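You operate a simulated robot arm through the tools that you are given. There is no shell and no other tool. Be economical: measure what you need, move in short steps, check, and stop when the job is done.

You run a simulated robot arm. Do the job below in one go: nothing can be reset, and whatever is moved stays where it is left.

TASK
The last test leaked at the grey port plug: run it home and test again.
Fine: shut the release knob, pump to the green band, watch it hold five seconds, let it off at the release knob and leave that open; the hose stays coupled.

The check looks at the end state, three seconds after you hand in, the way a careful person would. Anything else that was tipped, shoved, dropped, spilled or broken makes it a failure.

THE ROBOT
A 7-joint arm with a two-finger parallel gripper on a trunk, on a base that drives. Base frame: it is fixed to the floor where the robot stands at the start and does not move with it; the origin is under the middle of the robot, x ahead of it, y to its left, z up. Lengths are in m, angles in degrees, forces in N, time in s.
With the tool pointing down near the work surface it reaches from about 0.26 to 0.72 m from the robot's upright axis, wherever it stands. Its first joint turns from -166.0 to 166.0 degrees. Places, roughly: brass feed valve [0.4, 0.7, 0.4]; clamp nut by the inlet valve [0.6, 0.6, 0.8]; clamp nut by the lag tank [0.6, 0.4, 0.8]; clamp nut by the lead tank [0.6, 0.1, 0.8]; drain cock [0.4, -0.3, 0.6]; flow wheel [1, -0.3, 1]; gauge port [0.5, 0.1, 0.7]; inlet valve [0.5, 0.7, 0.7]; lag tank head nut [0.8, 0.4, 1.2]; lead tank head nut [0.8, -0.1, 1.2]; lock knob of the regulator [0.4, 0.4, 0.7]; red button on the green-band housing [0.4, 0.2, 0.8]; red button on the slim housing [0.4, 0.5, 0.8]; red button on the white-band housing [0.4, -0.1, 0.8]; red lever of the grey test pump [-0.1, -0.5, 0.9]; red valve of the lag tank [0.9, 0.4, 1.2]. Payload 3.43 kg.
The TCP is the grasp point between the finger pads, 0.034 m short of the fingertips. In the tool frame z runs along the fingers and y along their closing line. Largest opening 0.128 m; finger width 0.024, thickness 0.012; the body of the gripper, 0.048 by 0.13 m, starts 0.096 m behind the TCP.
Orientation is that of the tool frame in the base frame, as a unit quaternion [x, y, z, w]. With the fingers straight down and closing along the base's y, the tool's x points along the base's -x, its y along +y and its z along -z.

THE INTERFACE
- The arm moves only by the tool nudge_tool. Its argument "targets" is a list of rows, each a list of 6 numbers: the shift along the base's x, y, z in cm, then the turn, a rotation vector about the base's x, y, z in degrees. In form: [[dx, dy, dz, rx, ry, rz], ...]. A call has 1 to 10 rows; each row shifts and turns the commanded pose from where the row before left it. "claw" is the closure, from 0 (fully open) to 1 (shut), set as the call begins (left out, the last holds). Each row takes 0.2 s and may step no farther than 0.05 m and 8.6 degrees from the row before; otherwise, or with a gripper value out of range, the whole call is refused. Where a pose cannot be reached the arm comes as near as it can. A force on the tool above 40 N (or 10 N above the force at the start of the call, whichever is more), or a blocked arm, ends the call early, and 0.2 s more pass. Each finger travels about 0.108 m/s and halts on what it meets, pressing with about 36 N; the grip force reading is that of the motor and also rises with nothing between the fingers. The clock runs only during rows and for 0.2 s after the last one: add rows that do not move to give the fingers time. The reply holds the time, the measured pose of the TCP, the force on the tool along the base axes, the opening and the grip force, in the units named above and with some noise, with the torque about the TCP (base axes, N m) and any sound that the robot's microphone picked up.
- Cameras (640 x 400 px; columns grow to the right, rows downward): "scene" is now at [-0.0171, 0.1153, 1.4709]; the picture's right is [-0.41, -0.91, 0.00], its down [-0.70, 0.32, -0.63] and it looks along [0.58, -0.26, -0.77] (base axes); focal length 214 px, centre (320, 200). "wrist" rides on the gripper at [0.076, -0.011, -0.16] in the tool frame; the picture's right is [0.15, 0.99, 0.00], its down [-0.88, 0.13, -0.46] and it looks along [-0.45, 0.07, 0.89] (tool axes); focal length 234 px, centre (320, 200). There is no depth. A picture from a camera that has moved, and an enlarged one, comes with that camera's place and axes in the base frame and with its lens. The place of the scene camera against the robot may be out by one fixed shift of up to 0.012 m in any direction.
- grab_frame(camera): a new picture of that camera. It takes no simulated time.
- raise_lower(by): slides the trunk up (or, below 0, down) by that many m; the arm and the scene camera ride with it, the base frame stays. It gives what a move gives, with no picture.
- steer(legs): drives the robot by 1 to 6 legs, each [ahead, left, turn to the left] in m, m and degrees, along the robot's own axes; the way and the turn of a leg run together, so that a leg with both is an arc; at most 1.5 m and 180 degrees a leg. The arm and the cameras ride along, it lands a little off, and it stops where it bumps. It gives what a move gives.
- head_to(pan, tilt): turns the head with the scene camera to pan (to the left, within 86 degrees either way) and tilt (down, from -29 to 69), counted from straight ahead of the robot. It gives what a move gives.
- enlarge(camera, box): a new picture of the part [left, top, right, bottom] of that camera's present view, enlarged. It takes no simulated time.
- hand_in(): hands the job in; it is judged then, once.

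Work in short steps. Places have to be worked out from the pictures, the camera data and where the tool is seen: move nearer, look again, correct. Check each grasp and each placing, and mend what went wrong. You have 120 turns and 90 pictures in all, those below and enlarged ones among them. Open the gripper and draw the arm clear of the work before you hand the job in, unless the task says otherwise; then end with one line.

The tools are called by a JSON object that holds its "method" and its "body". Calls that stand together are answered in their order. nudge_tool: Moves the arm, as the interface text tells. Its arguments: {"type":"object","properties":{"targets":{"type":"array"},"claw":{"type":"number"}},"required":["targets"]} The other tools are called the same way: raise_lower (by) slides the trunk up or down; steer (legs) drives the base; head_to (pan, tilt) turns the head that bears the scene camera; grab_frame (camera) takes a picture; enlarge (camera, box) takes an enlarged picture of a part of a camera's view; hand_in () hands the job in.

At the start:

```text
time: 0.0
tool_pos: [-0.035, -0.4165, 1.2192]
tool_rot: [0.0, 1.0, 0.0, 0.0]
ft_force: [0.3, 0.5, -0.2]
wrist_torque: [0.0, 0.04, -0.01]
gripper_width: 0.1281
finger_force: 0.1
trunk travel left (down, up): [-0.2, 0.124]
robot x, y, heading: [0.0012, -0.0015, 0.0]
head pan, tilt: [-24.4, 50.7]
```

scene: 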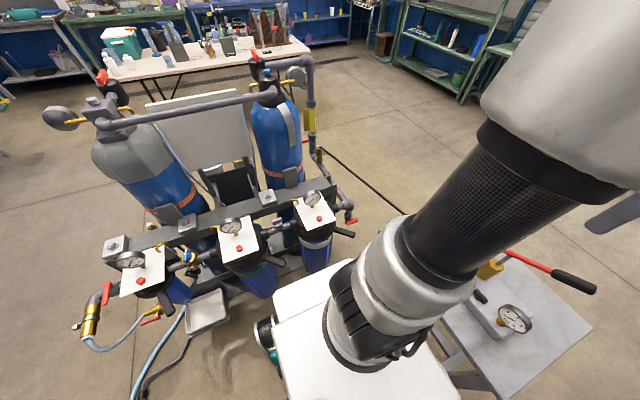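
wrist: 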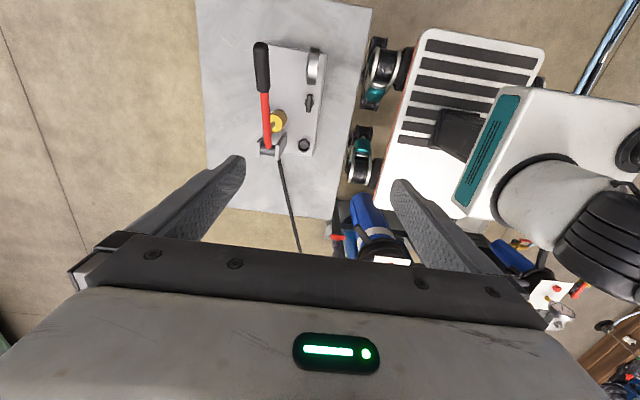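

The pump stands on the stand at the robot's right; the hose runs toward the rig. I turn the head to look at the pump and then find the grey plug.

{"method": "enlarge", "body": {"camera": "scene", "box": [60, 170, 380, 370]}}

{"method": "enlarge", "body": {"camera": "wrist", "box": [190, 0, 390, 125]}}

{"method": "enlarge", "body": {"camera": "scene", "box": [420, 230, 620, 355]}}

```text
2.00 times, centred on (220, 270) of scene
camera zoom: at [-0.0171, 0.1153, 1.4709], right [-0.41, -0.91, 0.0], down [-0.7, 0.32, -0.63], along [0.58, -0.26, -0.77], focal length 429 px, centre (520, 60)
```

zoom: 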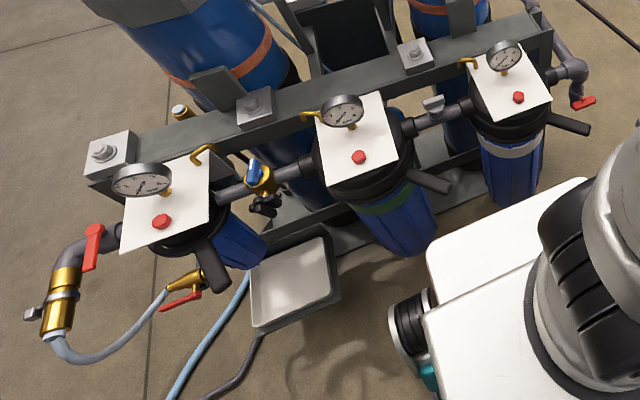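

```text
3.20 times, centred on (290, 62) of wrist
camera zoom: at [-0.1104, -0.4257, 1.3798], right [-0.15, 0.99, 0.0], down [0.88, 0.13, 0.46], along [0.45, 0.07, -0.89], focal length 749 px, centre (416, 640)
```

zoom: 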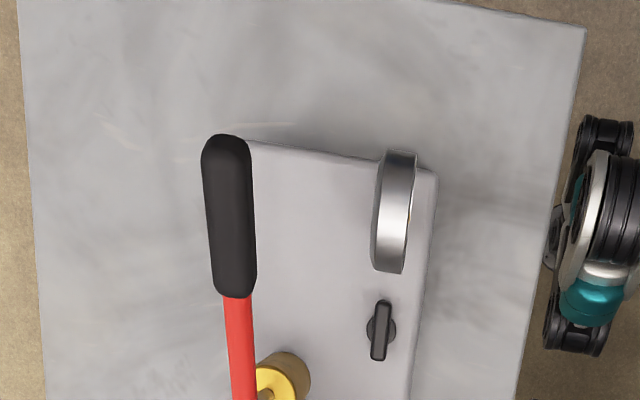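

```text
3.20 times, centred on (520, 292) of scene
camera zoom: at [-0.0171, 0.1153, 1.4709], right [-0.41, -0.91, 0.0], down [-0.7, 0.32, -0.63], along [0.58, -0.26, -0.77], focal length 686 px, centre (-320, -96)
```

zoom: 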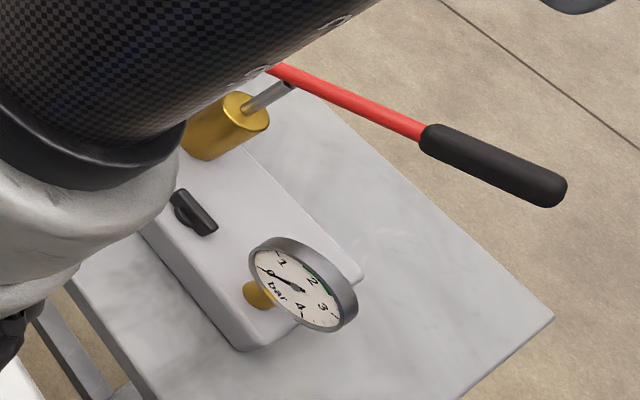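

The grey wing-headed plug sits on the pipe tee between the green-band and white-band housings, about [0.52, 0.08, 0.72], which matches the gauge port. I swing the arm round at its present height to look from above.

{"method": "nudge_tool", "body": {"targets": [[4.9, -0.12, 0, 0, 0, 0], [4.9, 0.46, 0, 0, 0, 0], [4.84, 1.05, 0, 0, 0, 0], [4.69, 1.61, 0, 0, 0, 0], [4.46, 2.16, 0, 0, 0, 0], [4.18, 2.67, 0, 0, 0, 0], [3.83, 3.15, 0, 0, 0, 0], [3.43, 3.58, 0, 0, 0, 0], [2.99, 3.95, 0, 0, 0, 0], [2.49, 4.28, 0, 0, 0, 0]]}}

{"method": "nudge_tool", "body": {"targets": [[1.97, 4.5, 0, 0, 0, 0], [1.42, 4.7, 0, 0, 0, 0], [0.84, 4.8, 0, 0, 0, 0], [0.3, 4.8, 0, 0, 0, 0], [0, 4.5, -1, 0, 0, 0], [0, 3, -4, 0, 0, 0], [0, 0, -5, 0, 0, 0]]}}

{"method": "grab_frame", "body": {"camera": "wrist"}}

{"method": "grab_frame", "body": {"camera": "scene"}}

```text
time: 2.2
tool_pos: [0.3743, -0.1883, 1.2193]
tool_rot: [0.0, 1.0, -0.001, -0.001]
ft_force: [0.3, 0.6, -0.5]
wrist_torque: [0.02, -0.01, 0.0]
gripper_width: 0.1281
finger_force: 0.0
trunk travel left (down, up): [-0.2, 0.124]
robot x, y, heading: [-0.0031, 0.0003, 0.2]
head pan, tilt: [-24.4, 50.7]
```

```text
time: 3.8
tool_pos: [0.4179, 0.0759, 1.1207]
tool_rot: [-0.001, 1.0, -0.001, 0.001]
ft_force: [-0.1, -0.6, 0.0]
wrist_torque: [-0.01, -0.01, 0.0]
gripper_width: 0.1281
finger_force: 0.1
trunk travel left (down, up): [-0.2, 0.124]
robot x, y, heading: [-0.0011, 0.0007, 0.1]
head pan, tilt: [-24.4, 50.7]
```

```text
84 pictures are left
camera wrist: at [0.3418, 0.0655, 1.2795], right [-0.15, 0.99, 0.0], down [0.88, 0.13, 0.46], along [0.45, 0.07, -0.89], focal length 234 px, centre (320, 200)
```

wrist: 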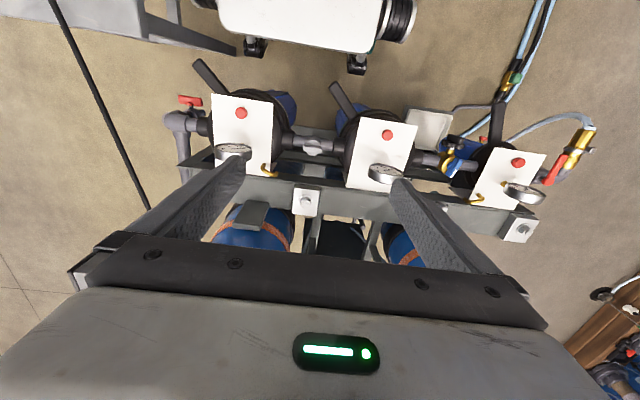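

```text
83 pictures are left
camera scene: at [-0.017, 0.1154, 1.4709], right [-0.41, -0.91, 0.0], down [-0.7, 0.32, -0.63], along [0.58, -0.26, -0.77], focal length 214 px, centre (320, 200)
```

scene: 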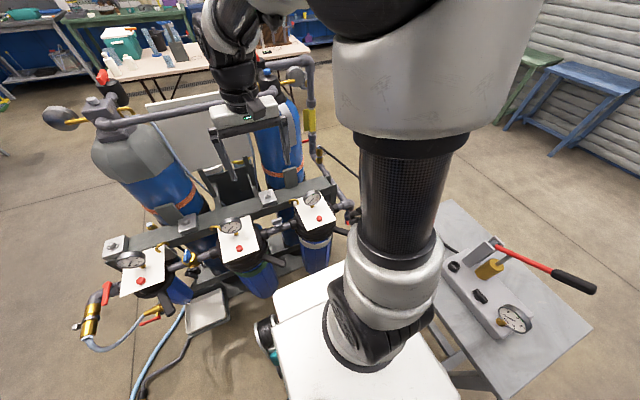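

The plug is seen in the wrist view at about (314,146). I enlarge both views of it.

{"method": "enlarge", "body": {"camera": "wrist", "box": [264, 115, 364, 178]}}

{"method": "enlarge", "body": {"camera": "scene", "box": [226, 190, 326, 253]}}

{"method": "enlarge", "body": {"camera": "scene", "box": [430, 220, 560, 345]}}

```text
6.35 times, centred on (314, 146) of wrist
camera zoom: at [0.3418, 0.0655, 1.2795], right [-0.15, 0.99, 0.0], down [0.88, 0.13, 0.46], along [0.45, 0.07, -0.89], focal length 1487 px, centre (358, 540)
```

zoom: 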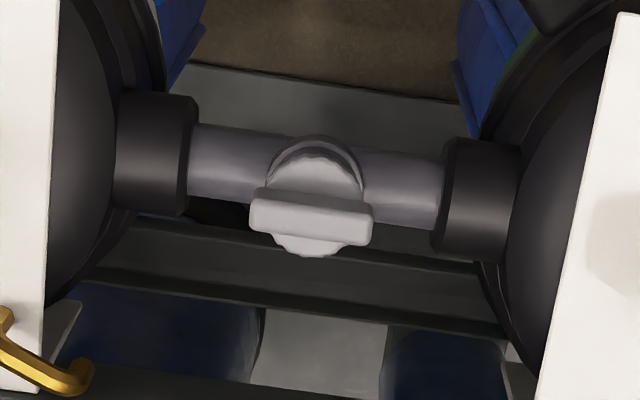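

```text
6.35 times, centred on (276, 222) of scene
camera zoom: at [-0.017, 0.1154, 1.4709], right [-0.41, -0.91, 0.0], down [-0.7, 0.32, -0.63], along [0.58, -0.26, -0.77], focal length 1362 px, centre (599, 64)
```

zoom: 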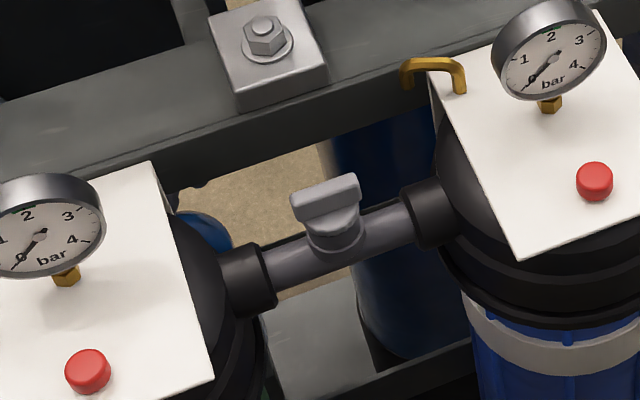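

```text
3.20 times, centred on (495, 282) of scene
camera zoom: at [-0.017, 0.1154, 1.4709], right [-0.41, -0.91, 0.0], down [-0.7, 0.32, -0.63], along [0.58, -0.26, -0.77], focal length 686 px, centre (-240, -64)
```

zoom: 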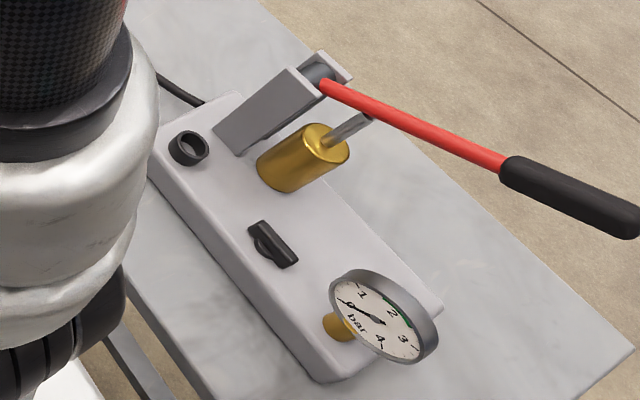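

The plug's axis is vertical and its wing lies along y, at about [0.476, 0.073, 0.77], with the stem showing (backed out). I turn the tool +90° about z so the fingers close along x across the wing, and go lower for another look.

{"method": "nudge_tool", "body": {"targets": [[0.5, 0, -1, 0, 0, 8.5], [0.5, 0, -1, 0, 0, 8.5], [0.5, 0, -1, 0, 0, 8.5], [0.5, 0, -1, 0, 0, 8.5], [0.5, 0, -1, 0, 0, 8.5], [0.5, 0, -1, 0, 0, 8.5], [0.5, 0, -1, 0, 0, 8.5], [0.5, 0, -1, 0, 0, 8.5], [0.5, 0, -1, 0, 0, 8.5], [0.5, 0, -1, 0, 0, 8.5]]}}

{"method": "nudge_tool", "body": {"targets": [[0.5, 0, -2, 0, 0, 5], [0, 0, -3, 0, 0, 0], [0, 0, -3, 0, 0, 0]], "claw": 0.5}}

{"method": "grab_frame", "body": {"camera": "wrist"}}

{"method": "grab_frame", "body": {"camera": "scene"}}

```text
time: 6.0
tool_pos: [0.4684, 0.0754, 1.0202]
tool_rot: [-0.676, 0.737, 0.0, 0.0]
ft_force: [-0.6, -0.1, -0.3]
wrist_torque: [-0.01, -0.01, -0.04]
gripper_width: 0.1281
finger_force: 0.0
trunk travel left (down, up): [-0.2, 0.124]
robot x, y, heading: [-0.0009, -0.0017, 0.0]
head pan, tilt: [-24.4, 50.7]
```

```text
time: 6.8
tool_pos: [0.473, 0.0746, 0.9393]
tool_rot: [0.707, -0.707, 0.0, 0.0]
ft_force: [0.4, -0.3, -0.3]
wrist_torque: [-0.04, -0.01, 0.0]
gripper_width: 0.064
finger_force: 0.1
trunk travel left (down, up): [-0.2, 0.124]
robot x, y, heading: [0.0011, -0.0028, -0.2]
head pan, tilt: [-24.4, 50.7]
```

```text
79 pictures are left
camera wrist: at [0.484, 0.0, 1.0996], right [-0.99, -0.15, 0.0], down [-0.13, 0.88, 0.46], along [-0.07, 0.45, -0.89], focal length 234 px, centre (320, 200)
```

wrist: 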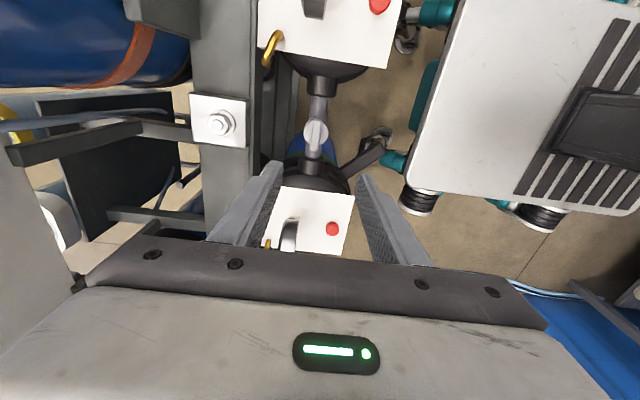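

```text
78 pictures are left
camera scene: at [-0.0171, 0.1153, 1.4709], right [-0.41, -0.91, 0.0], down [-0.7, 0.32, -0.63], along [0.58, -0.26, -0.77], focal length 214 px, centre (320, 200)
```

scene: 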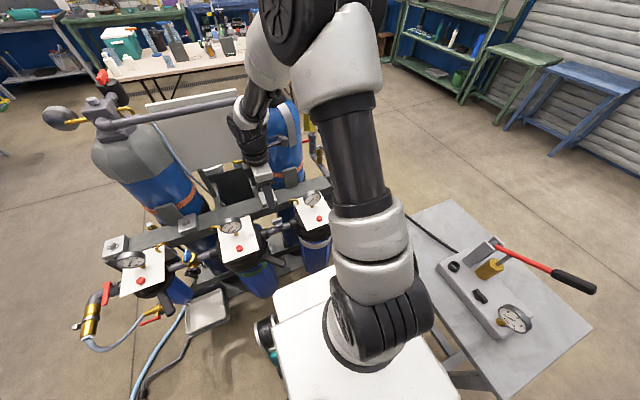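

The plug now shows at wrist (316,131). I enlarge to place it.

{"method": "enlarge", "body": {"camera": "wrist", "box": [266, 95, 366, 158]}}

{"method": "enlarge", "body": {"camera": "scene", "box": [226, 170, 326, 233]}}

```text
6.35 times, centred on (316, 126) of wrist
camera zoom: at [0.484, 0.0, 1.0996], right [-0.99, -0.15, 0.0], down [-0.13, 0.88, 0.46], along [-0.07, 0.45, -0.89], focal length 1487 px, centre (345, 667)
```

zoom: 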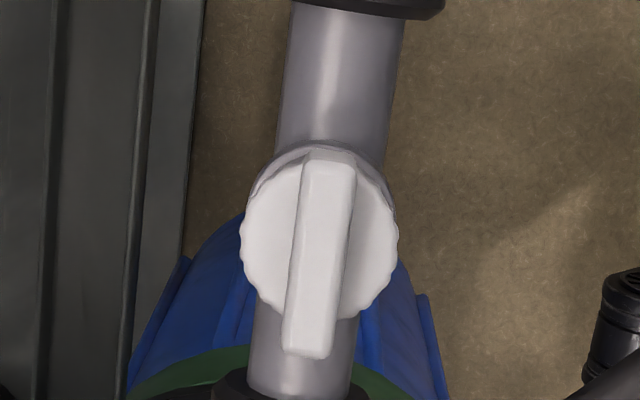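

```text
6.35 times, centred on (276, 202) of scene
camera zoom: at [-0.0171, 0.1153, 1.4709], right [-0.41, -0.91, 0.0], down [-0.7, 0.32, -0.63], along [0.58, -0.26, -0.77], focal length 1362 px, centre (599, 190)
```

zoom: 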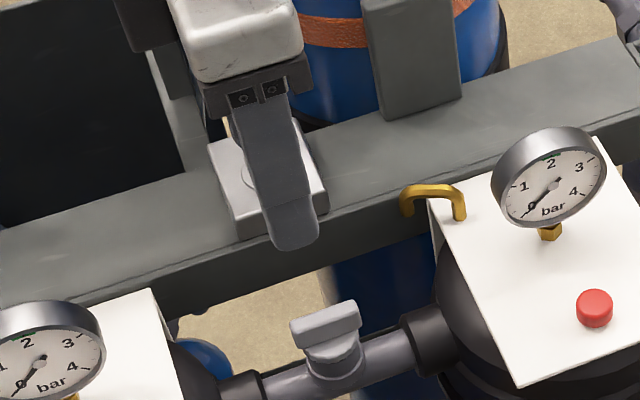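

The plug wing is at about [0.479, 0.072, 0.752], long axis along y, ~12 mm thick. I centre over it and descend to TCP z≈0.81, then look.

{"method": "nudge_tool", "body": {"targets": [[0.6, -0.25, -3, 0, 0, 0], [0, 0, -4, 0, 0, 0], [0, 0, -4, 0, 0, 0], [0, 0, -2, 0, 0, 0]]}}

{"method": "enlarge", "body": {"camera": "wrist", "box": [220, 100, 420, 225]}}

{"method": "enlarge", "body": {"camera": "scene", "box": [226, 170, 326, 233]}}

```text
time: 7.8
tool_pos: [0.4792, 0.0727, 0.8101]
tool_rot: [-0.707, 0.707, -0.001, 0.0]
ft_force: [-0.8, 0.4, 0.5]
wrist_torque: [0.02, 0.01, -0.01]
gripper_width: 0.064
finger_force: 0.0
trunk travel left (down, up): [-0.2, 0.124]
robot x, y, heading: [0.0001, 0.0006, -0.1]
head pan, tilt: [-24.4, 50.7]
```

```text
3.20 times, centred on (320, 162) of wrist
camera zoom: at [0.4902, -0.0016, 0.9693], right [-0.99, -0.15, 0.0], down [-0.13, 0.88, 0.46], along [-0.07, 0.45, -0.89], focal length 749 px, centre (320, 320)
```

zoom: 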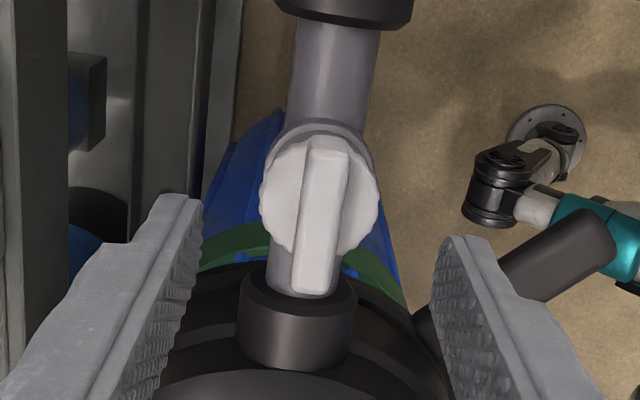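

```text
6.35 times, centred on (276, 202) of scene
camera zoom: at [-0.017, 0.1153, 1.4709], right [-0.41, -0.91, 0.0], down [-0.7, 0.32, -0.63], along [0.58, -0.26, -0.77], focal length 1362 px, centre (599, 190)
```

zoom: 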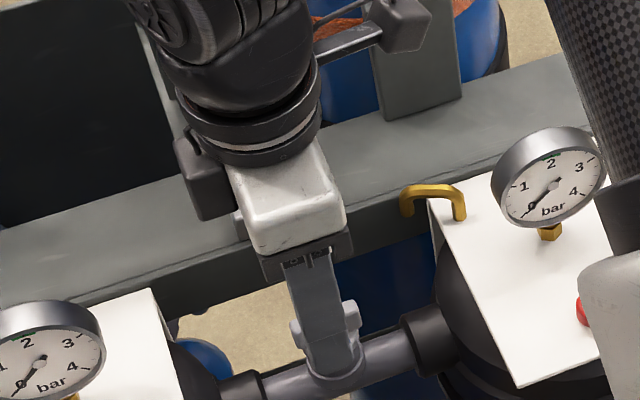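

Centred well; wing top about z 0.757. I lower 3.4 cm with the fingers astride the wing.

{"method": "nudge_tool", "body": {"targets": [[0, 0, -2, 0, 0, 0], [0, 0, -1, 0, 0, 0], [0, 0, -0.5, 0, 0, 0]]}}

{"method": "enlarge", "body": {"camera": "wrist", "box": [220, 100, 420, 225]}}

{"method": "enlarge", "body": {"camera": "scene", "box": [226, 170, 326, 233]}}

```text
time: 8.6
tool_pos: [0.4793, 0.0731, 0.7751]
tool_rot: [-0.707, 0.707, 0.0, 0.0]
ft_force: [-0.3, 0.1, -0.3]
wrist_torque: [-0.04, -0.01, 0.05]
gripper_width: 0.064
finger_force: 0.0
trunk travel left (down, up): [-0.2, 0.124]
robot x, y, heading: [0.0017, -0.0031, 0.0]
head pan, tilt: [-24.4, 50.7]
```

```text
3.20 times, centred on (320, 162) of wrist
camera zoom: at [0.4903, -0.0019, 0.9347], right [-0.99, -0.15, 0.0], down [-0.13, 0.88, 0.46], along [-0.07, 0.45, -0.89], focal length 749 px, centre (320, 320)
```

zoom: 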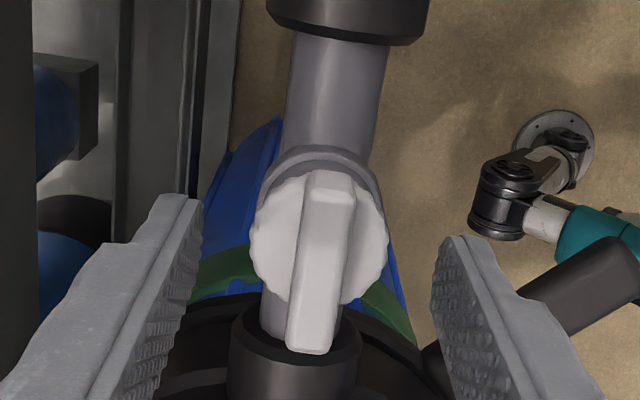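

```text
6.35 times, centred on (276, 202) of scene
camera zoom: at [-0.0171, 0.1153, 1.4709], right [-0.41, -0.91, 0.0], down [-0.7, 0.32, -0.63], along [0.58, -0.26, -0.77], focal length 1362 px, centre (599, 190)
```

zoom: 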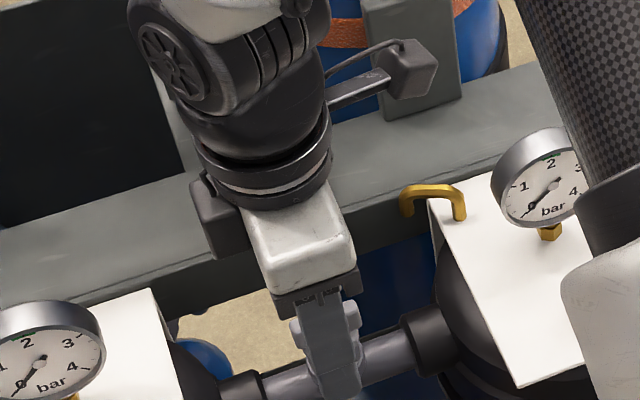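

Tips are ~1.5 cm below the wing top; I close on it and read the width.

{"method": "nudge_tool", "body": {"targets": [[0, 0, 0, 0, 0, 0], [0, 0, 0, 0, 0, 0], [0, 0, 0, 0, 0, 0]], "claw": 1}}

{"method": "enlarge", "body": {"camera": "wrist", "box": [220, 100, 420, 225]}}

```text
time: 9.4
tool_pos: [0.4811, 0.074, 0.7747]
tool_rot: [-0.707, 0.707, 0.0, 0.001]
ft_force: [6.1, -0.9, -0.7]
wrist_torque: [0.07, -0.23, 0.03]
gripper_width: 0.0338
finger_force: 35.7
trunk travel left (down, up): [-0.2, 0.124]
robot x, y, heading: [-0.0007, 0.0033, 0.0]
head pan, tilt: [-24.4, 50.7]
```

```text
3.20 times, centred on (320, 162) of wrist
camera zoom: at [0.491, -0.002, 0.9348], right [-0.99, -0.15, 0.0], down [-0.13, 0.88, 0.46], along [-0.07, 0.45, -0.89], focal length 749 px, centre (320, 320)
```

zoom: 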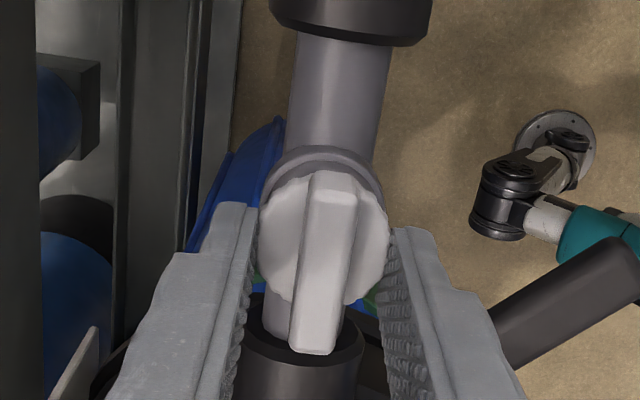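

That grip is on the fluted disk (34 mm). A grip on the wing would be surer, so I open a little, rise 0.8 cm, and close again.

{"method": "nudge_tool", "body": {"targets": [[0.15, 0, 0, 0, 0, 0], [0, 0, 0.4, 0, 0, 0], [0, 0, 0.4, 0, 0, 0]], "claw": 0.6}}

{"method": "nudge_tool", "body": {"targets": [[0, 0, 0, 0, 0, 0], [0, 0, 0, 0, 0, 0], [0, 0, 0, 0, 0, 0]], "claw": 1}}

{"method": "enlarge", "body": {"camera": "wrist", "box": [220, 100, 420, 225]}}

```text
time: 10.2
tool_pos: [0.4801, 0.0732, 0.7824]
tool_rot: [0.707, -0.707, 0.0, 0.001]
ft_force: [-0.3, -0.1, -0.2]
wrist_torque: [0.0, 0.04, 0.01]
gripper_width: 0.0512
finger_force: 0.1
trunk travel left (down, up): [-0.2, 0.124]
robot x, y, heading: [0.0016, 0.0009, -0.0]
head pan, tilt: [-24.4, 50.7]
```

```text
time: 11.0
tool_pos: [0.4801, 0.0736, 0.783]
tool_rot: [-0.707, 0.707, 0.001, 0.0]
ft_force: [-0.7, -0.7, -0.6]
wrist_torque: [-0.03, 0.06, 0.03]
gripper_width: 0.0335
finger_force: 35.8
trunk travel left (down, up): [-0.2, 0.124]
robot x, y, heading: [0.0003, -0.0015, 0.0]
head pan, tilt: [-24.4, 50.7]
```

```text
3.20 times, centred on (320, 162) of wrist
camera zoom: at [0.4914, -0.0021, 0.9424], right [-0.99, -0.15, 0.0], down [-0.13, 0.88, 0.46], along [-0.07, 0.45, -0.89], focal length 749 px, centre (320, 320)
```

zoom: 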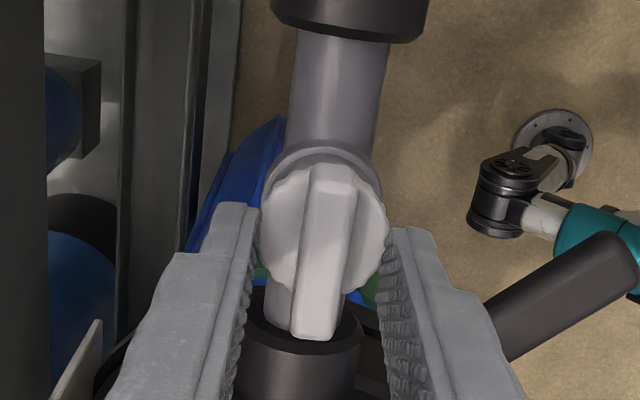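

Still the disk, now well centred with no side load. I try turning clockwise by small steps with this grip.

{"method": "nudge_tool", "body": {"targets": [[0, 0, 0, 0, 0, -5], [0, 0, 0, 0, 0, -5], [0, 0, 0, 0, 0, -5]]}}

{"method": "enlarge", "body": {"camera": "wrist", "box": [220, 100, 420, 225]}}

```text
time: 11.8
tool_pos: [0.4803, 0.0731, 0.7832]
tool_rot: [-0.609, 0.793, 0.0, 0.0]
ft_force: [4.6, -2.4, -5.5]
wrist_torque: [-0.08, -0.18, 0.1]
gripper_width: 0.0333
finger_force: 36.6
trunk travel left (down, up): [-0.2, 0.124]
robot x, y, heading: [0.0007, 0.0031, 0.3]
head pan, tilt: [-24.4, 50.7]
```

```text
3.20 times, centred on (320, 162) of wrist
camera zoom: at [0.4721, -0.0026, 0.9422], right [-0.99, 0.12, 0.0], down [0.1, 0.88, 0.46], along [0.05, 0.45, -0.89], focal length 749 px, centre (320, 320)
```

zoom: 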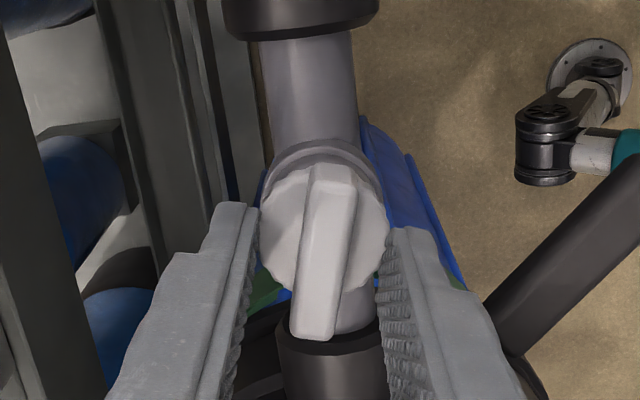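

The wing turns with the fingers, torque small and a slight downward pull. I carry on clockwise with a slight descent.

{"method": "nudge_tool", "body": {"targets": [[0, 0, -0.01, 0, 0, -8], [0, 0, -0.01, 0, 0, -8], [0, 0, -0.01, 0, 0, -8], [0, 0, -0.01, 0, 0, -8], [0, 0, -0.01, 0, 0, -8], [0, 0, -0.01, 0, 0, -8], [0, 0, -0.01, 0, 0, -8]]}}

{"method": "enlarge", "body": {"camera": "wrist", "box": [220, 100, 420, 225]}}

```text
time: 13.4
tool_pos: [0.4836, 0.0713, 0.7825]
tool_rot: [-0.162, 0.987, 0.0, 0.002]
ft_force: [26.6, -20.7, -7.7]
wrist_torque: [-0.71, -0.63, 0.18]
gripper_width: 0.0336
finger_force: 36.1
trunk travel left (down, up): [-0.2, 0.124]
robot x, y, heading: [0.0028, 0.0004, -0.0]
head pan, tilt: [-24.4, 50.7]
```

```text
3.20 times, centred on (320, 162) of wrist
camera zoom: at [0.4149, 0.0362, 0.9417], right [-0.46, 0.89, 0.0], down [0.79, 0.41, 0.46], along [0.41, 0.21, -0.89], focal length 749 px, centre (320, 320)
```

zoom: 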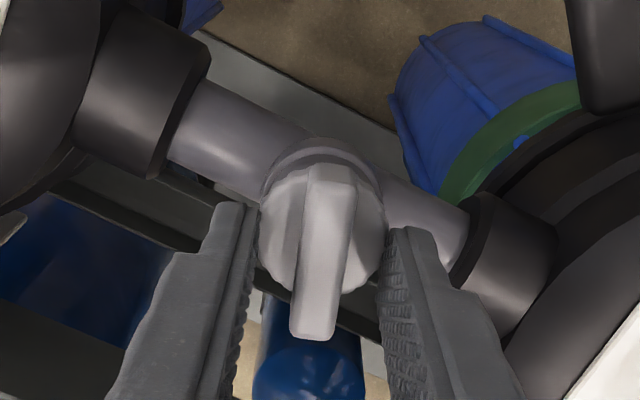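

It turned 71° in all, but the side load shows the axis is really near [0.480, 0.069]. I open, recentre, and regrip at this angle.

{"method": "nudge_tool", "body": {"targets": [[0, 0, 0, 0, 0, 0], [0, -0.4, 0, 0, 0, 0], [0, 0, 0, 0, 0, 0]], "claw": 0.6}}

{"method": "nudge_tool", "body": {"targets": [[0, 0, 0, 0, 0, 0], [0, 0, 0, 0, 0, 0], [0, 0, 0, 0, 0, 0]], "claw": 1}}

```text
time: 14.2
tool_pos: [0.4798, 0.0691, 0.7824]
tool_rot: [-0.166, 0.986, 0.001, -0.002]
ft_force: [0.8, 0.1, -0.2]
wrist_torque: [0.01, 0.0, 0.01]
gripper_width: 0.0512
finger_force: 0.0
trunk travel left (down, up): [-0.2, 0.124]
robot x, y, heading: [-0.001, 0.0012, -0.5]
head pan, tilt: [-24.4, 50.7]
```

```text
time: 15.0
tool_pos: [0.4808, 0.0687, 0.7834]
tool_rot: [-0.166, 0.986, 0.0, 0.0]
ft_force: [-1.1, -2.0, -0.5]
wrist_torque: [-0.12, 0.06, -0.06]
gripper_width: 0.0336
finger_force: 36.3
trunk travel left (down, up): [-0.2, 0.124]
robot x, y, heading: [0.0008, 0.0019, 0.2]
head pan, tilt: [-24.4, 50.7]
```

Low side load now. I continue clockwise.

{"method": "nudge_tool", "body": {"targets": [[0, 0, -0.005, 0, 0, -8], [0, 0, -0.005, 0, 0, -8], [0, 0, -0.005, 0, 0, -8], [0, 0, -0.005, 0, 0, -8], [0, 0, -0.005, 0, 0, -8], [0, 0, -0.005, 0, 0, -8], [0, 0, -0.005, 0, 0, -8], [0, 0, -0.005, 0, 0, -8]]}}

{"method": "enlarge", "body": {"camera": "wrist", "box": [220, 100, 420, 225]}}

```text
time: 16.8
tool_pos: [0.4805, 0.0683, 0.781]
tool_rot: [0.385, 0.923, -0.001, 0.0]
ft_force: [-1.3, -1.1, 4.8]
wrist_torque: [-0.08, 0.03, 0.07]
gripper_width: 0.0337
finger_force: 36.0
trunk travel left (down, up): [-0.2, 0.124]
robot x, y, heading: [-0.0019, -0.0013, -0.3]
head pan, tilt: [-24.4, 50.7]
```

```text
3.20 times, centred on (320, 162) of wrist
camera zoom: at [0.4187, 0.1152, 0.9415], right [0.6, 0.8, 0.0], down [0.71, -0.53, 0.46], along [0.37, -0.27, -0.89], focal length 749 px, centre (320, 320)
```

zoom: 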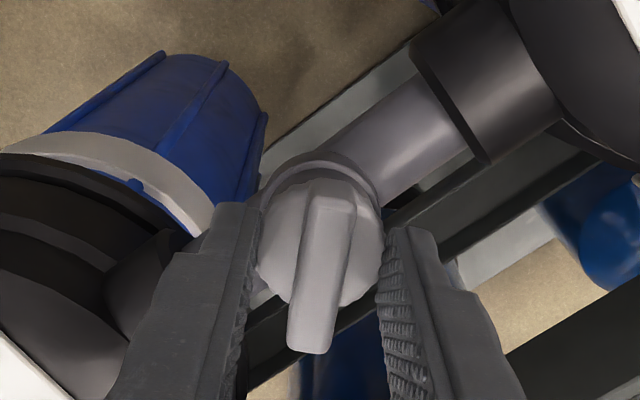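

Smooth, 135° so far with no seat torque. I continue clockwise.

{"method": "nudge_tool", "body": {"targets": [[0, 0, 0, 0, 0, -8], [0, 0, 0, 0, 0, -8], [0, 0, 0, 0, 0, -8], [0, 0, 0, 0, 0, -8], [0, 0, 0, 0, 0, -8], [0, 0, 0, 0, 0, -8], [0, 0, 0, 0, 0, -8]]}}

{"method": "enlarge", "body": {"camera": "wrist", "box": [220, 100, 420, 225]}}

```text
time: 18.4
tool_pos: [0.4797, 0.0694, 0.781]
tool_rot: [0.772, 0.635, 0.0, -0.001]
ft_force: [-2.5, 1.9, 0.5]
wrist_torque: [-0.02, -0.01, 0.72]
gripper_width: 0.0337
finger_force: 36.0
trunk travel left (down, up): [-0.2, 0.124]
robot x, y, heading: [-0.0024, 0.0006, -0.0]
head pan, tilt: [-24.4, 50.7]
```

```text
3.20 times, centred on (320, 162) of wrist
camera zoom: at [0.4837, 0.1473, 0.9413], right [1.0, -0.05, 0.0], down [-0.04, -0.89, 0.45], along [-0.02, -0.45, -0.89], focal length 749 px, centre (320, 320)
```

zoom: 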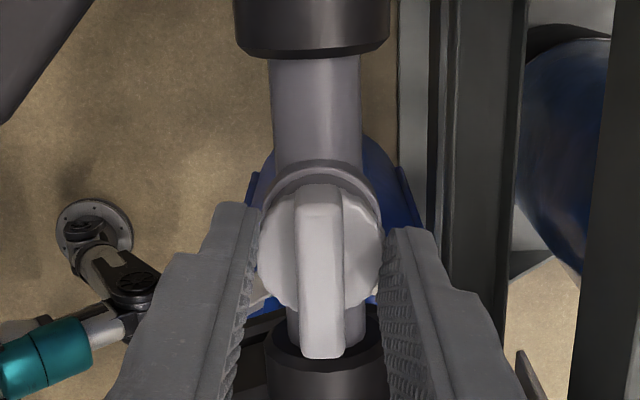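

Torque has jumped to 0.72 Nm and the disk slipped a few degrees in the fingers: it appears seated near half a turn. I push a little further to confirm.

{"method": "nudge_tool", "body": {"targets": [[0, 0, 0, 0, 0, -6], [0, 0, 0, 0, 0, -6]]}}

{"method": "enlarge", "body": {"camera": "wrist", "box": [220, 100, 420, 225]}}

```text
time: 19.0
tool_pos: [0.4788, 0.0693, 0.7812]
tool_rot: [0.834, 0.552, 0.0, 0.0]
ft_force: [-3.8, -0.5, -0.3]
wrist_torque: [-0.08, 0.12, 0.41]
gripper_width: 0.0338
finger_force: 36.7
trunk travel left (down, up): [-0.2, 0.124]
robot x, y, heading: [0.0028, -0.0033, 0.0]
head pan, tilt: [-24.4, 50.7]
```

```text
3.20 times, centred on (320, 162) of wrist
camera zoom: at [0.4993, 0.144, 0.9412], right [0.97, -0.25, 0.0], down [-0.23, -0.86, 0.46], along [-0.12, -0.44, -0.89], focal length 749 px, centre (320, 320)
```

zoom: 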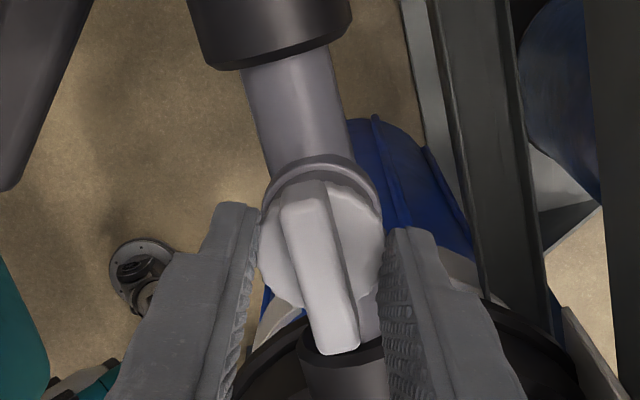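

The wing stayed put while the fingers slipped: the plug is home. I open, back off upward and look at it.

{"method": "nudge_tool", "body": {"targets": [[0, 0, 0, 0, 0, 0], [0, 0, 2, 0, 0, 0], [0, 0, 4, 0, 0, 0], [0, 0, 4, 0, 0, 0]], "claw": 0.5}}

{"method": "enlarge", "body": {"camera": "wrist", "box": [220, 100, 420, 225]}}

{"method": "enlarge", "body": {"camera": "scene", "box": [226, 190, 326, 253]}}

```text
time: 20.0
tool_pos: [0.48, 0.0676, 0.8812]
tool_rot: [0.834, 0.552, 0.0, 0.0]
ft_force: [-0.3, 0.1, -0.1]
wrist_torque: [-0.01, 0.02, 0.01]
gripper_width: 0.064
finger_force: 0.0
trunk travel left (down, up): [-0.2, 0.124]
robot x, y, heading: [-0.0009, 0.0042, 0.2]
head pan, tilt: [-24.4, 50.7]
```

```text
3.20 times, centred on (320, 162) of wrist
camera zoom: at [0.4993, 0.1442, 1.0407], right [0.97, -0.25, 0.0], down [-0.22, -0.86, 0.46], along [-0.12, -0.44, -0.89], focal length 749 px, centre (320, 320)
```

zoom: 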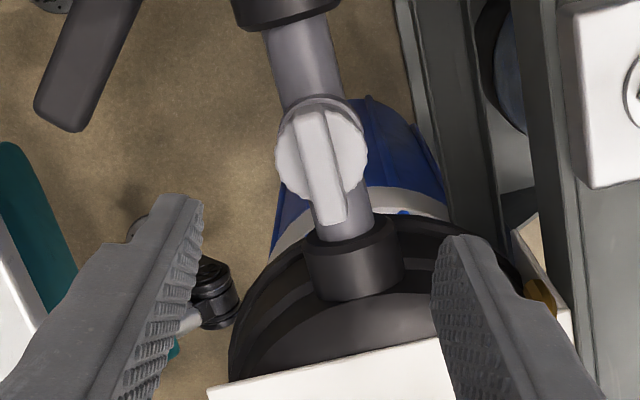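

```text
6.35 times, centred on (276, 222) of scene
camera zoom: at [-0.0171, 0.1153, 1.4708], right [-0.41, -0.91, 0.0], down [-0.7, 0.32, -0.63], along [0.58, -0.26, -0.77], focal length 1362 px, centre (599, 64)
```

zoom: 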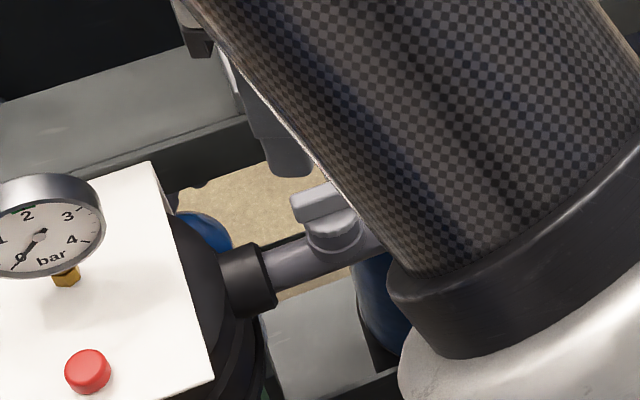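

The plug head has dropped and sits against the tee. Now I lift and swing back around to the pump, turning the tool back to its starting orientation.

{"method": "nudge_tool", "body": {"targets": [[0, 0, 4.9, 0, 0, 0], [-1, 0, 4.8, 0, 0, 7.5], [-1, 0, 4.8, 0, 0, 7.5], [-1, 0, 4.8, 0, 0, 7.5], [-1.5, 0, 4.5, 0, 0, 7.5], [-1.5, -1, 4.5, 0, 0, 7.5], [0, -4.9, 0.5, 0, 0, 7.5], [0, -4.9, 0.5, 0, 0, 7.5], [-0.4, -4.8, 0, 0, 0, 7.5]]}}

{"method": "nudge_tool", "body": {"targets": [[-1.0, -4.75, 0, 0, 0, 7.5], [-2.2, -4.3, 0, 0, 0, 7.5], [-2.9, -3.9, 0, 0, 0, 7.5], [-3.43, -3.58, 0, 0, 0, 7.5], [-3.83, -3.15, 0, 0, 0, 7.5], [-4.18, -2.67, 0, 0, 0, 7.5], [-4.46, -2.16, 0, 0, 0, 7.5], [-4.7, -1.6, 0, 0, 0, 0], [-4.84, -1.05, 0, 0, 0, 0], [-4.9, -0.5, 0, 0, 0, 0]]}}

```text
time: 22.0
tool_pos: [0.4169, -0.0885, 1.1746]
tool_rot: [0.446, 0.895, 0.001, 0.0]
ft_force: [0.2, 0.4, -0.2]
wrist_torque: [0.0, 0.03, -0.03]
gripper_width: 0.064
finger_force: 0.0
trunk travel left (down, up): [-0.2, 0.124]
robot x, y, heading: [-0.0007, -0.0001, 0.1]
head pan, tilt: [-24.4, 50.7]
```

```text
time: 24.2
tool_pos: [0.0511, -0.3648, 1.1727]
tool_rot: [0.004, 1.0, -0.001, 0.0]
ft_force: [-0.3, -0.6, -0.5]
wrist_torque: [0.02, 0.03, -0.04]
gripper_width: 0.0639
finger_force: 0.0
trunk travel left (down, up): [-0.2, 0.124]
robot x, y, heading: [0.0002, -0.0021, 0.1]
head pan, tilt: [-24.4, 50.7]
```

I move over the knob, higher for safety, and pan the head toward the pump.

{"method": "nudge_tool", "body": {"targets": [[-4.8, -2.5, -1, 0, 0, 0], [-4.5, -3, -2, 0, 0, 0], [0, -1.5, -4, 0, 0, 0]], "claw": 0.5}}

{"method": "head_to", "body": {"pan": -80, "tilt": 50}}

{"method": "grab_frame", "body": {"camera": "wrist"}}

{"method": "grab_frame", "body": {"camera": "scene"}}

```text
refused: row 1 steps farther than a row can; nothing moved
```

```text
time: 25.4
tool_pos: [0.0515, -0.3636, 1.1732]
tool_rot: [0.004, 1.0, 0.001, -0.001]
ft_force: [-0.9, -0.1, -0.4]
wrist_torque: [0.0, -0.01, -0.05]
gripper_width: 0.064
finger_force: 0.1
trunk travel left (down, up): [-0.2, 0.124]
robot x, y, heading: [-0.0021, 0.0015, 0.1]
head pan, tilt: [-80.0, 50.0]
```

```text
62 pictures are left
camera wrist: at [-0.024, -0.3734, 1.3331], right [-0.14, 0.99, 0.0], down [0.88, 0.12, 0.45], along [0.45, 0.06, -0.89], focal length 234 px, centre (320, 200)
```

wrist: 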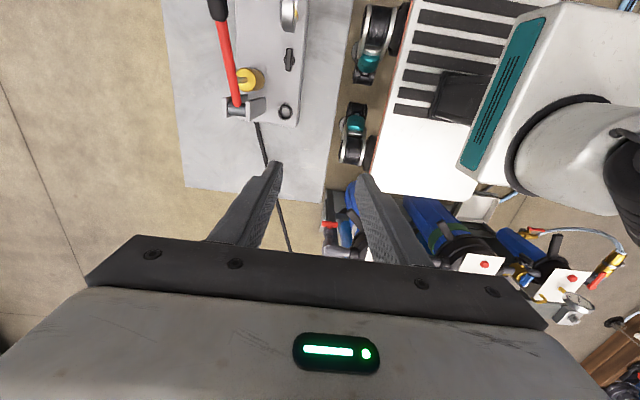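

```text
61 pictures are left
camera scene: at [-0.0186, 0.1071, 1.4744], right [-0.5, -0.86, 0.0], down [-0.64, 0.38, -0.67], along [0.58, -0.34, -0.74], focal length 214 px, centre (320, 200)
```

scene: 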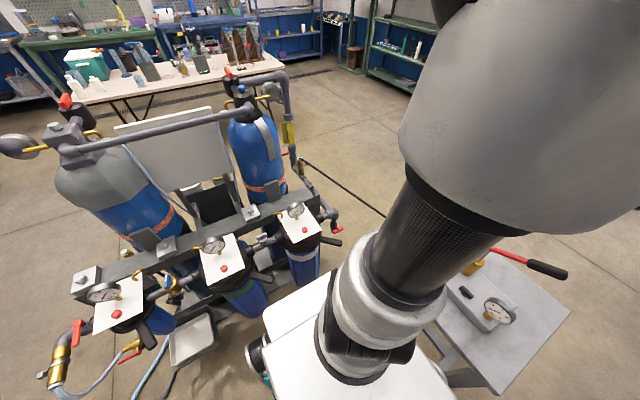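

The gripper must stay clear of the lever at y≈-0.52. I move closer above the knob and look again.

{"method": "nudge_tool", "body": {"targets": [[-4, -2, -2, 0, 0, 0], [-4, -2, -2, 0, 0, 0], [-2, -2, -3, 0, 0, 0], [0, 0, -4, 0, 0, 0]], "claw": 0.5}}

{"method": "grab_frame", "body": {"camera": "wrist"}}

{"method": "grab_frame", "body": {"camera": "scene"}}

```text
time: 26.4
tool_pos: [-0.0473, -0.4238, 1.0628]
tool_rot: [0.004, 1.0, 0.0, 0.0]
ft_force: [-0.3, 0.1, 0.1]
wrist_torque: [-0.03, -0.01, 0.01]
gripper_width: 0.0641
finger_force: 0.1
trunk travel left (down, up): [-0.2, 0.124]
robot x, y, heading: [-0.0004, 0.0003, 0.0]
head pan, tilt: [-80.0, 50.0]
```

```text
60 pictures are left
camera wrist: at [-0.1239, -0.4324, 1.2232], right [-0.14, 0.99, 0.0], down [0.88, 0.12, 0.46], along [0.45, 0.06, -0.89], focal length 234 px, centre (320, 200)
```

wrist: 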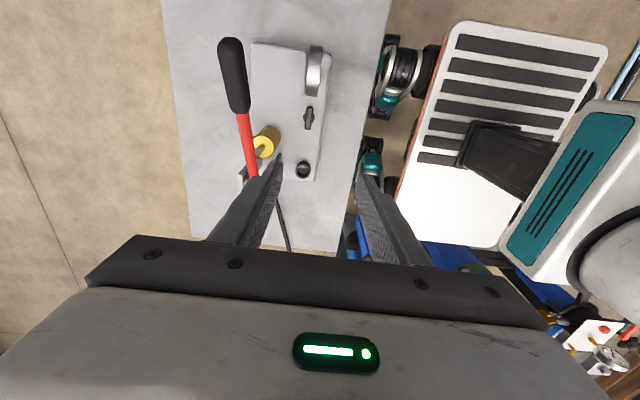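

```text
59 pictures are left
camera scene: at [-0.0733, 0.0709, 1.4719], right [-0.98, -0.17, 0.0], down [-0.13, 0.75, -0.64], along [0.11, -0.63, -0.77], focal length 214 px, centre (320, 200)
```

scene: 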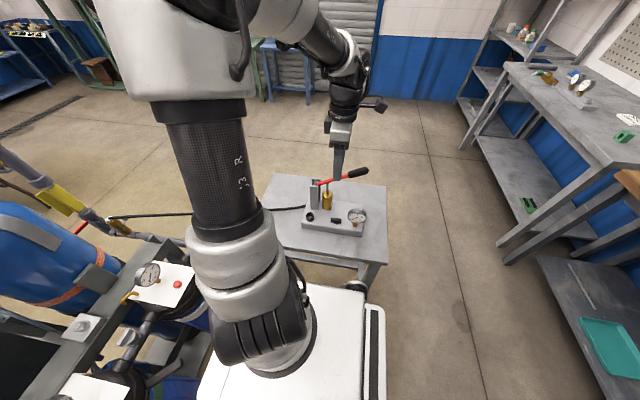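

Good view of the pump now. I enlarge both.

{"method": "enlarge", "body": {"camera": "scene", "box": [285, 165, 385, 245]}}

{"method": "enlarge", "body": {"camera": "wrist", "box": [210, 20, 350, 200]}}

```text
5.00 times, centred on (335, 205) of scene
camera zoom: at [-0.0733, 0.0709, 1.4719], right [-0.98, -0.17, 0.0], down [-0.13, 0.75, -0.64], along [0.11, -0.63, -0.77], focal length 1072 px, centre (245, 175)
```

zoom: 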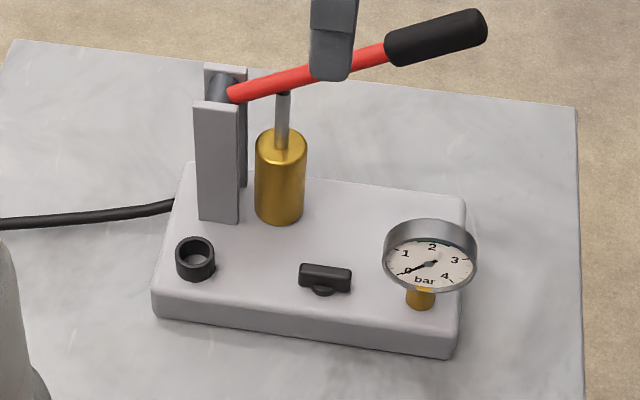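

```text
2.22 times, centred on (280, 110) of wrist
camera zoom: at [-0.1239, -0.4324, 1.2232], right [-0.14, 0.99, 0.0], down [0.88, 0.12, 0.46], along [0.45, 0.06, -0.89], focal length 520 px, centre (409, 400)
```

zoom: 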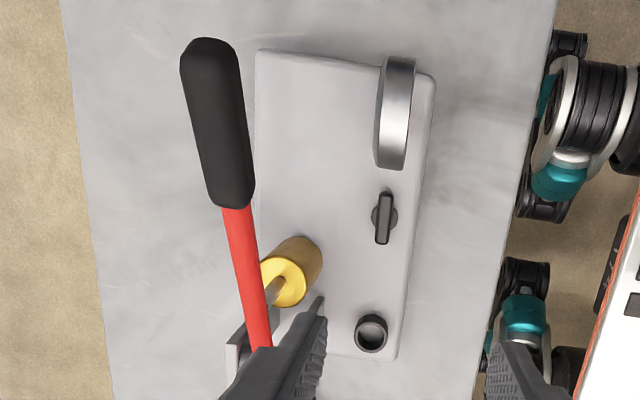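

Knob at about [-0.053, -0.446, 0.723], bar along x; the lever runs at y≈-0.527, so the gripper body just clears it. I descend above the knob to z 0.83 and check.

{"method": "nudge_tool", "body": {"targets": [[-0.6, -2.0, -3.5, 0, 0, -0.5], [0, 0, -5, 0, 0, 0], [0, 0, -5, 0, 0, 0], [0, 0, -5, 0, 0, 0], [0, 0, -4, 0, 0, 0]], "claw": 0.65}}

{"method": "enlarge", "body": {"camera": "wrist", "box": [160, 0, 480, 200]}}

{"method": "enlarge", "body": {"camera": "scene", "box": [285, 165, 385, 245]}}

```text
time: 27.6
tool_pos: [-0.0528, -0.4441, 0.8383]
tool_rot: [0.009, 1.0, 0.0, 0.0]
ft_force: [0.7, -0.8, 0.4]
wrist_torque: [0.0, 0.06, 0.0]
gripper_width: 0.045
finger_force: 0.1
trunk travel left (down, up): [-0.2, 0.124]
robot x, y, heading: [-0.0001, 0.0027, 0.1]
head pan, tilt: [-80.0, 50.0]
```

```text
2.00 times, centred on (320, 100) of wrist
camera zoom: at [-0.1294, -0.4515, 0.9975], right [-0.13, 0.99, 0.0], down [0.88, 0.11, 0.46], along [0.45, 0.06, -0.89], focal length 468 px, centre (320, 400)
```

zoom: 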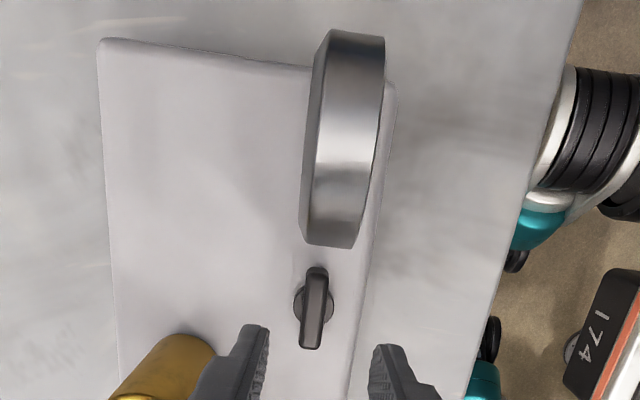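

```text
5.00 times, centred on (335, 205) of scene
camera zoom: at [-0.0732, 0.071, 1.4719], right [-0.98, -0.17, 0.0], down [-0.13, 0.75, -0.64], along [0.11, -0.63, -0.77], focal length 1072 px, centre (245, 175)
```

zoom: 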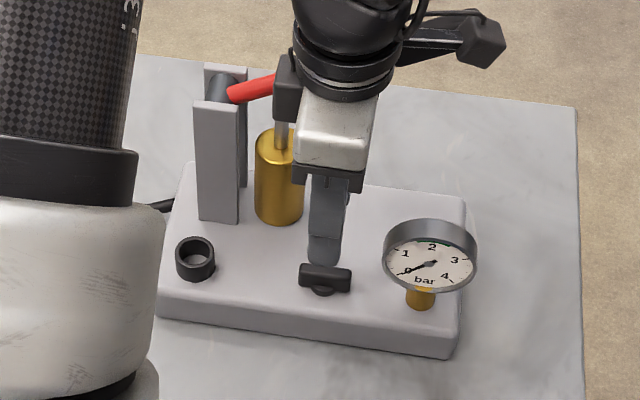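

Fingers straddle the bar at [-0.051, -0.444]. I lower to TCP 0.757 carefully.

{"method": "nudge_tool", "body": {"targets": [[0.1, 0, -3, 0, 0, 0], [0.1, 0, -3, 0, 0, 0], [0, 0, -2, 0, 0, 0]]}}

{"method": "enlarge", "body": {"camera": "wrist", "box": [220, 75, 420, 200]}}

{"method": "enlarge", "body": {"camera": "scene", "box": [285, 165, 385, 245]}}

```text
time: 28.4
tool_pos: [-0.0526, -0.443, 0.7588]
tool_rot: [0.009, 1.0, 0.0, 0.0]
ft_force: [0.5, 0.0, 4.1]
wrist_torque: [0.12, 0.01, 0.0]
gripper_width: 0.0451
finger_force: 0.1
trunk travel left (down, up): [-0.2, 0.124]
robot x, y, heading: [0.0021, -0.0016, 0.2]
head pan, tilt: [-80.0, 50.0]
```

```text
3.20 times, centred on (320, 138) of wrist
camera zoom: at [-0.1275, -0.4525, 0.9185], right [-0.13, 0.99, 0.0], down [0.88, 0.12, 0.46], along [0.45, 0.06, -0.89], focal length 749 px, centre (320, 400)
```

zoom: 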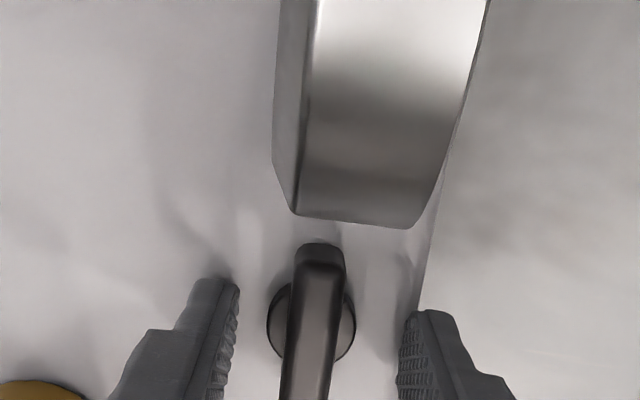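

```text
5.00 times, centred on (335, 205) of scene
camera zoom: at [-0.0731, 0.0714, 1.472], right [-0.98, -0.17, 0.0], down [-0.13, 0.75, -0.64], along [0.11, -0.63, -0.77], focal length 1072 px, centre (245, 175)
```

zoom: 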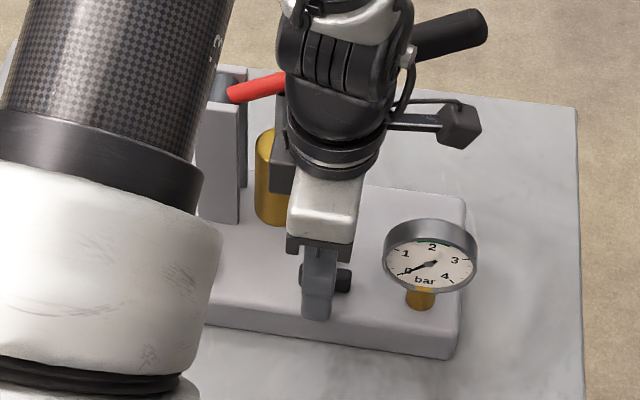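

Tips touch the pump top lightly, so the bar is a bit higher (z≈0.745) and its centre nearer x=-0.057. I lift 3 mm, shift -5 mm in x, and close.

{"method": "nudge_tool", "body": {"targets": [[-0.5, 0, 0.4, 0, 0, 0], [0, 0, 0, 0, 0, 0]]}}

{"method": "nudge_tool", "body": {"targets": [[0, 0, 0, 0, 0, 0], [0, 0, 0, 0, 0, 0], [0, 0, 0, 0, 0, 0]], "claw": 1}}

{"method": "enlarge", "body": {"camera": "wrist", "box": [220, 75, 420, 200]}}

```text
time: 29.1
tool_pos: [-0.0556, -0.4434, 0.7631]
tool_rot: [0.009, 1.0, 0.0, 0.0]
ft_force: [0.1, -0.8, -0.7]
wrist_torque: [-0.01, 0.03, -0.01]
gripper_width: 0.0447
finger_force: 0.1
trunk travel left (down, up): [-0.2, 0.124]
robot x, y, heading: [0.0029, -0.0003, -0.2]
head pan, tilt: [-80.0, 50.0]
```

```text
time: 29.9
tool_pos: [-0.0575, -0.4457, 0.7644]
tool_rot: [0.009, 1.0, -0.001, 0.0]
ft_force: [-1.2, -15.1, -0.6]
wrist_torque: [-0.09, 0.06, -0.01]
gripper_width: 0.0131
finger_force: 35.9
trunk travel left (down, up): [-0.2, 0.124]
robot x, y, heading: [-0.0008, 0.003, -0.3]
head pan, tilt: [-80.0, 50.0]
```

```text
3.20 times, centred on (320, 138) of wrist
camera zoom: at [-0.1326, -0.4545, 0.9231], right [-0.13, 0.99, 0.0], down [0.88, 0.12, 0.45], along [0.45, 0.06, -0.89], focal length 749 px, centre (320, 400)
```

zoom: 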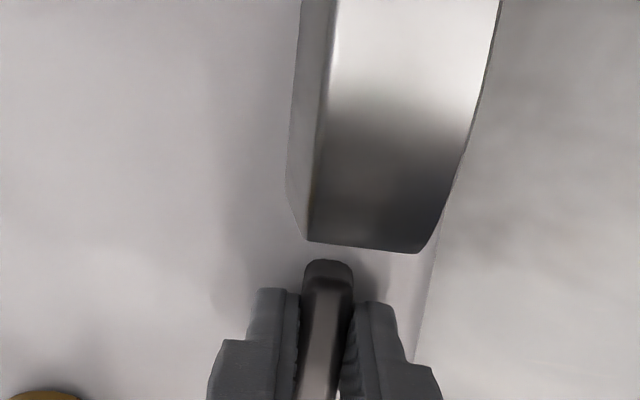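

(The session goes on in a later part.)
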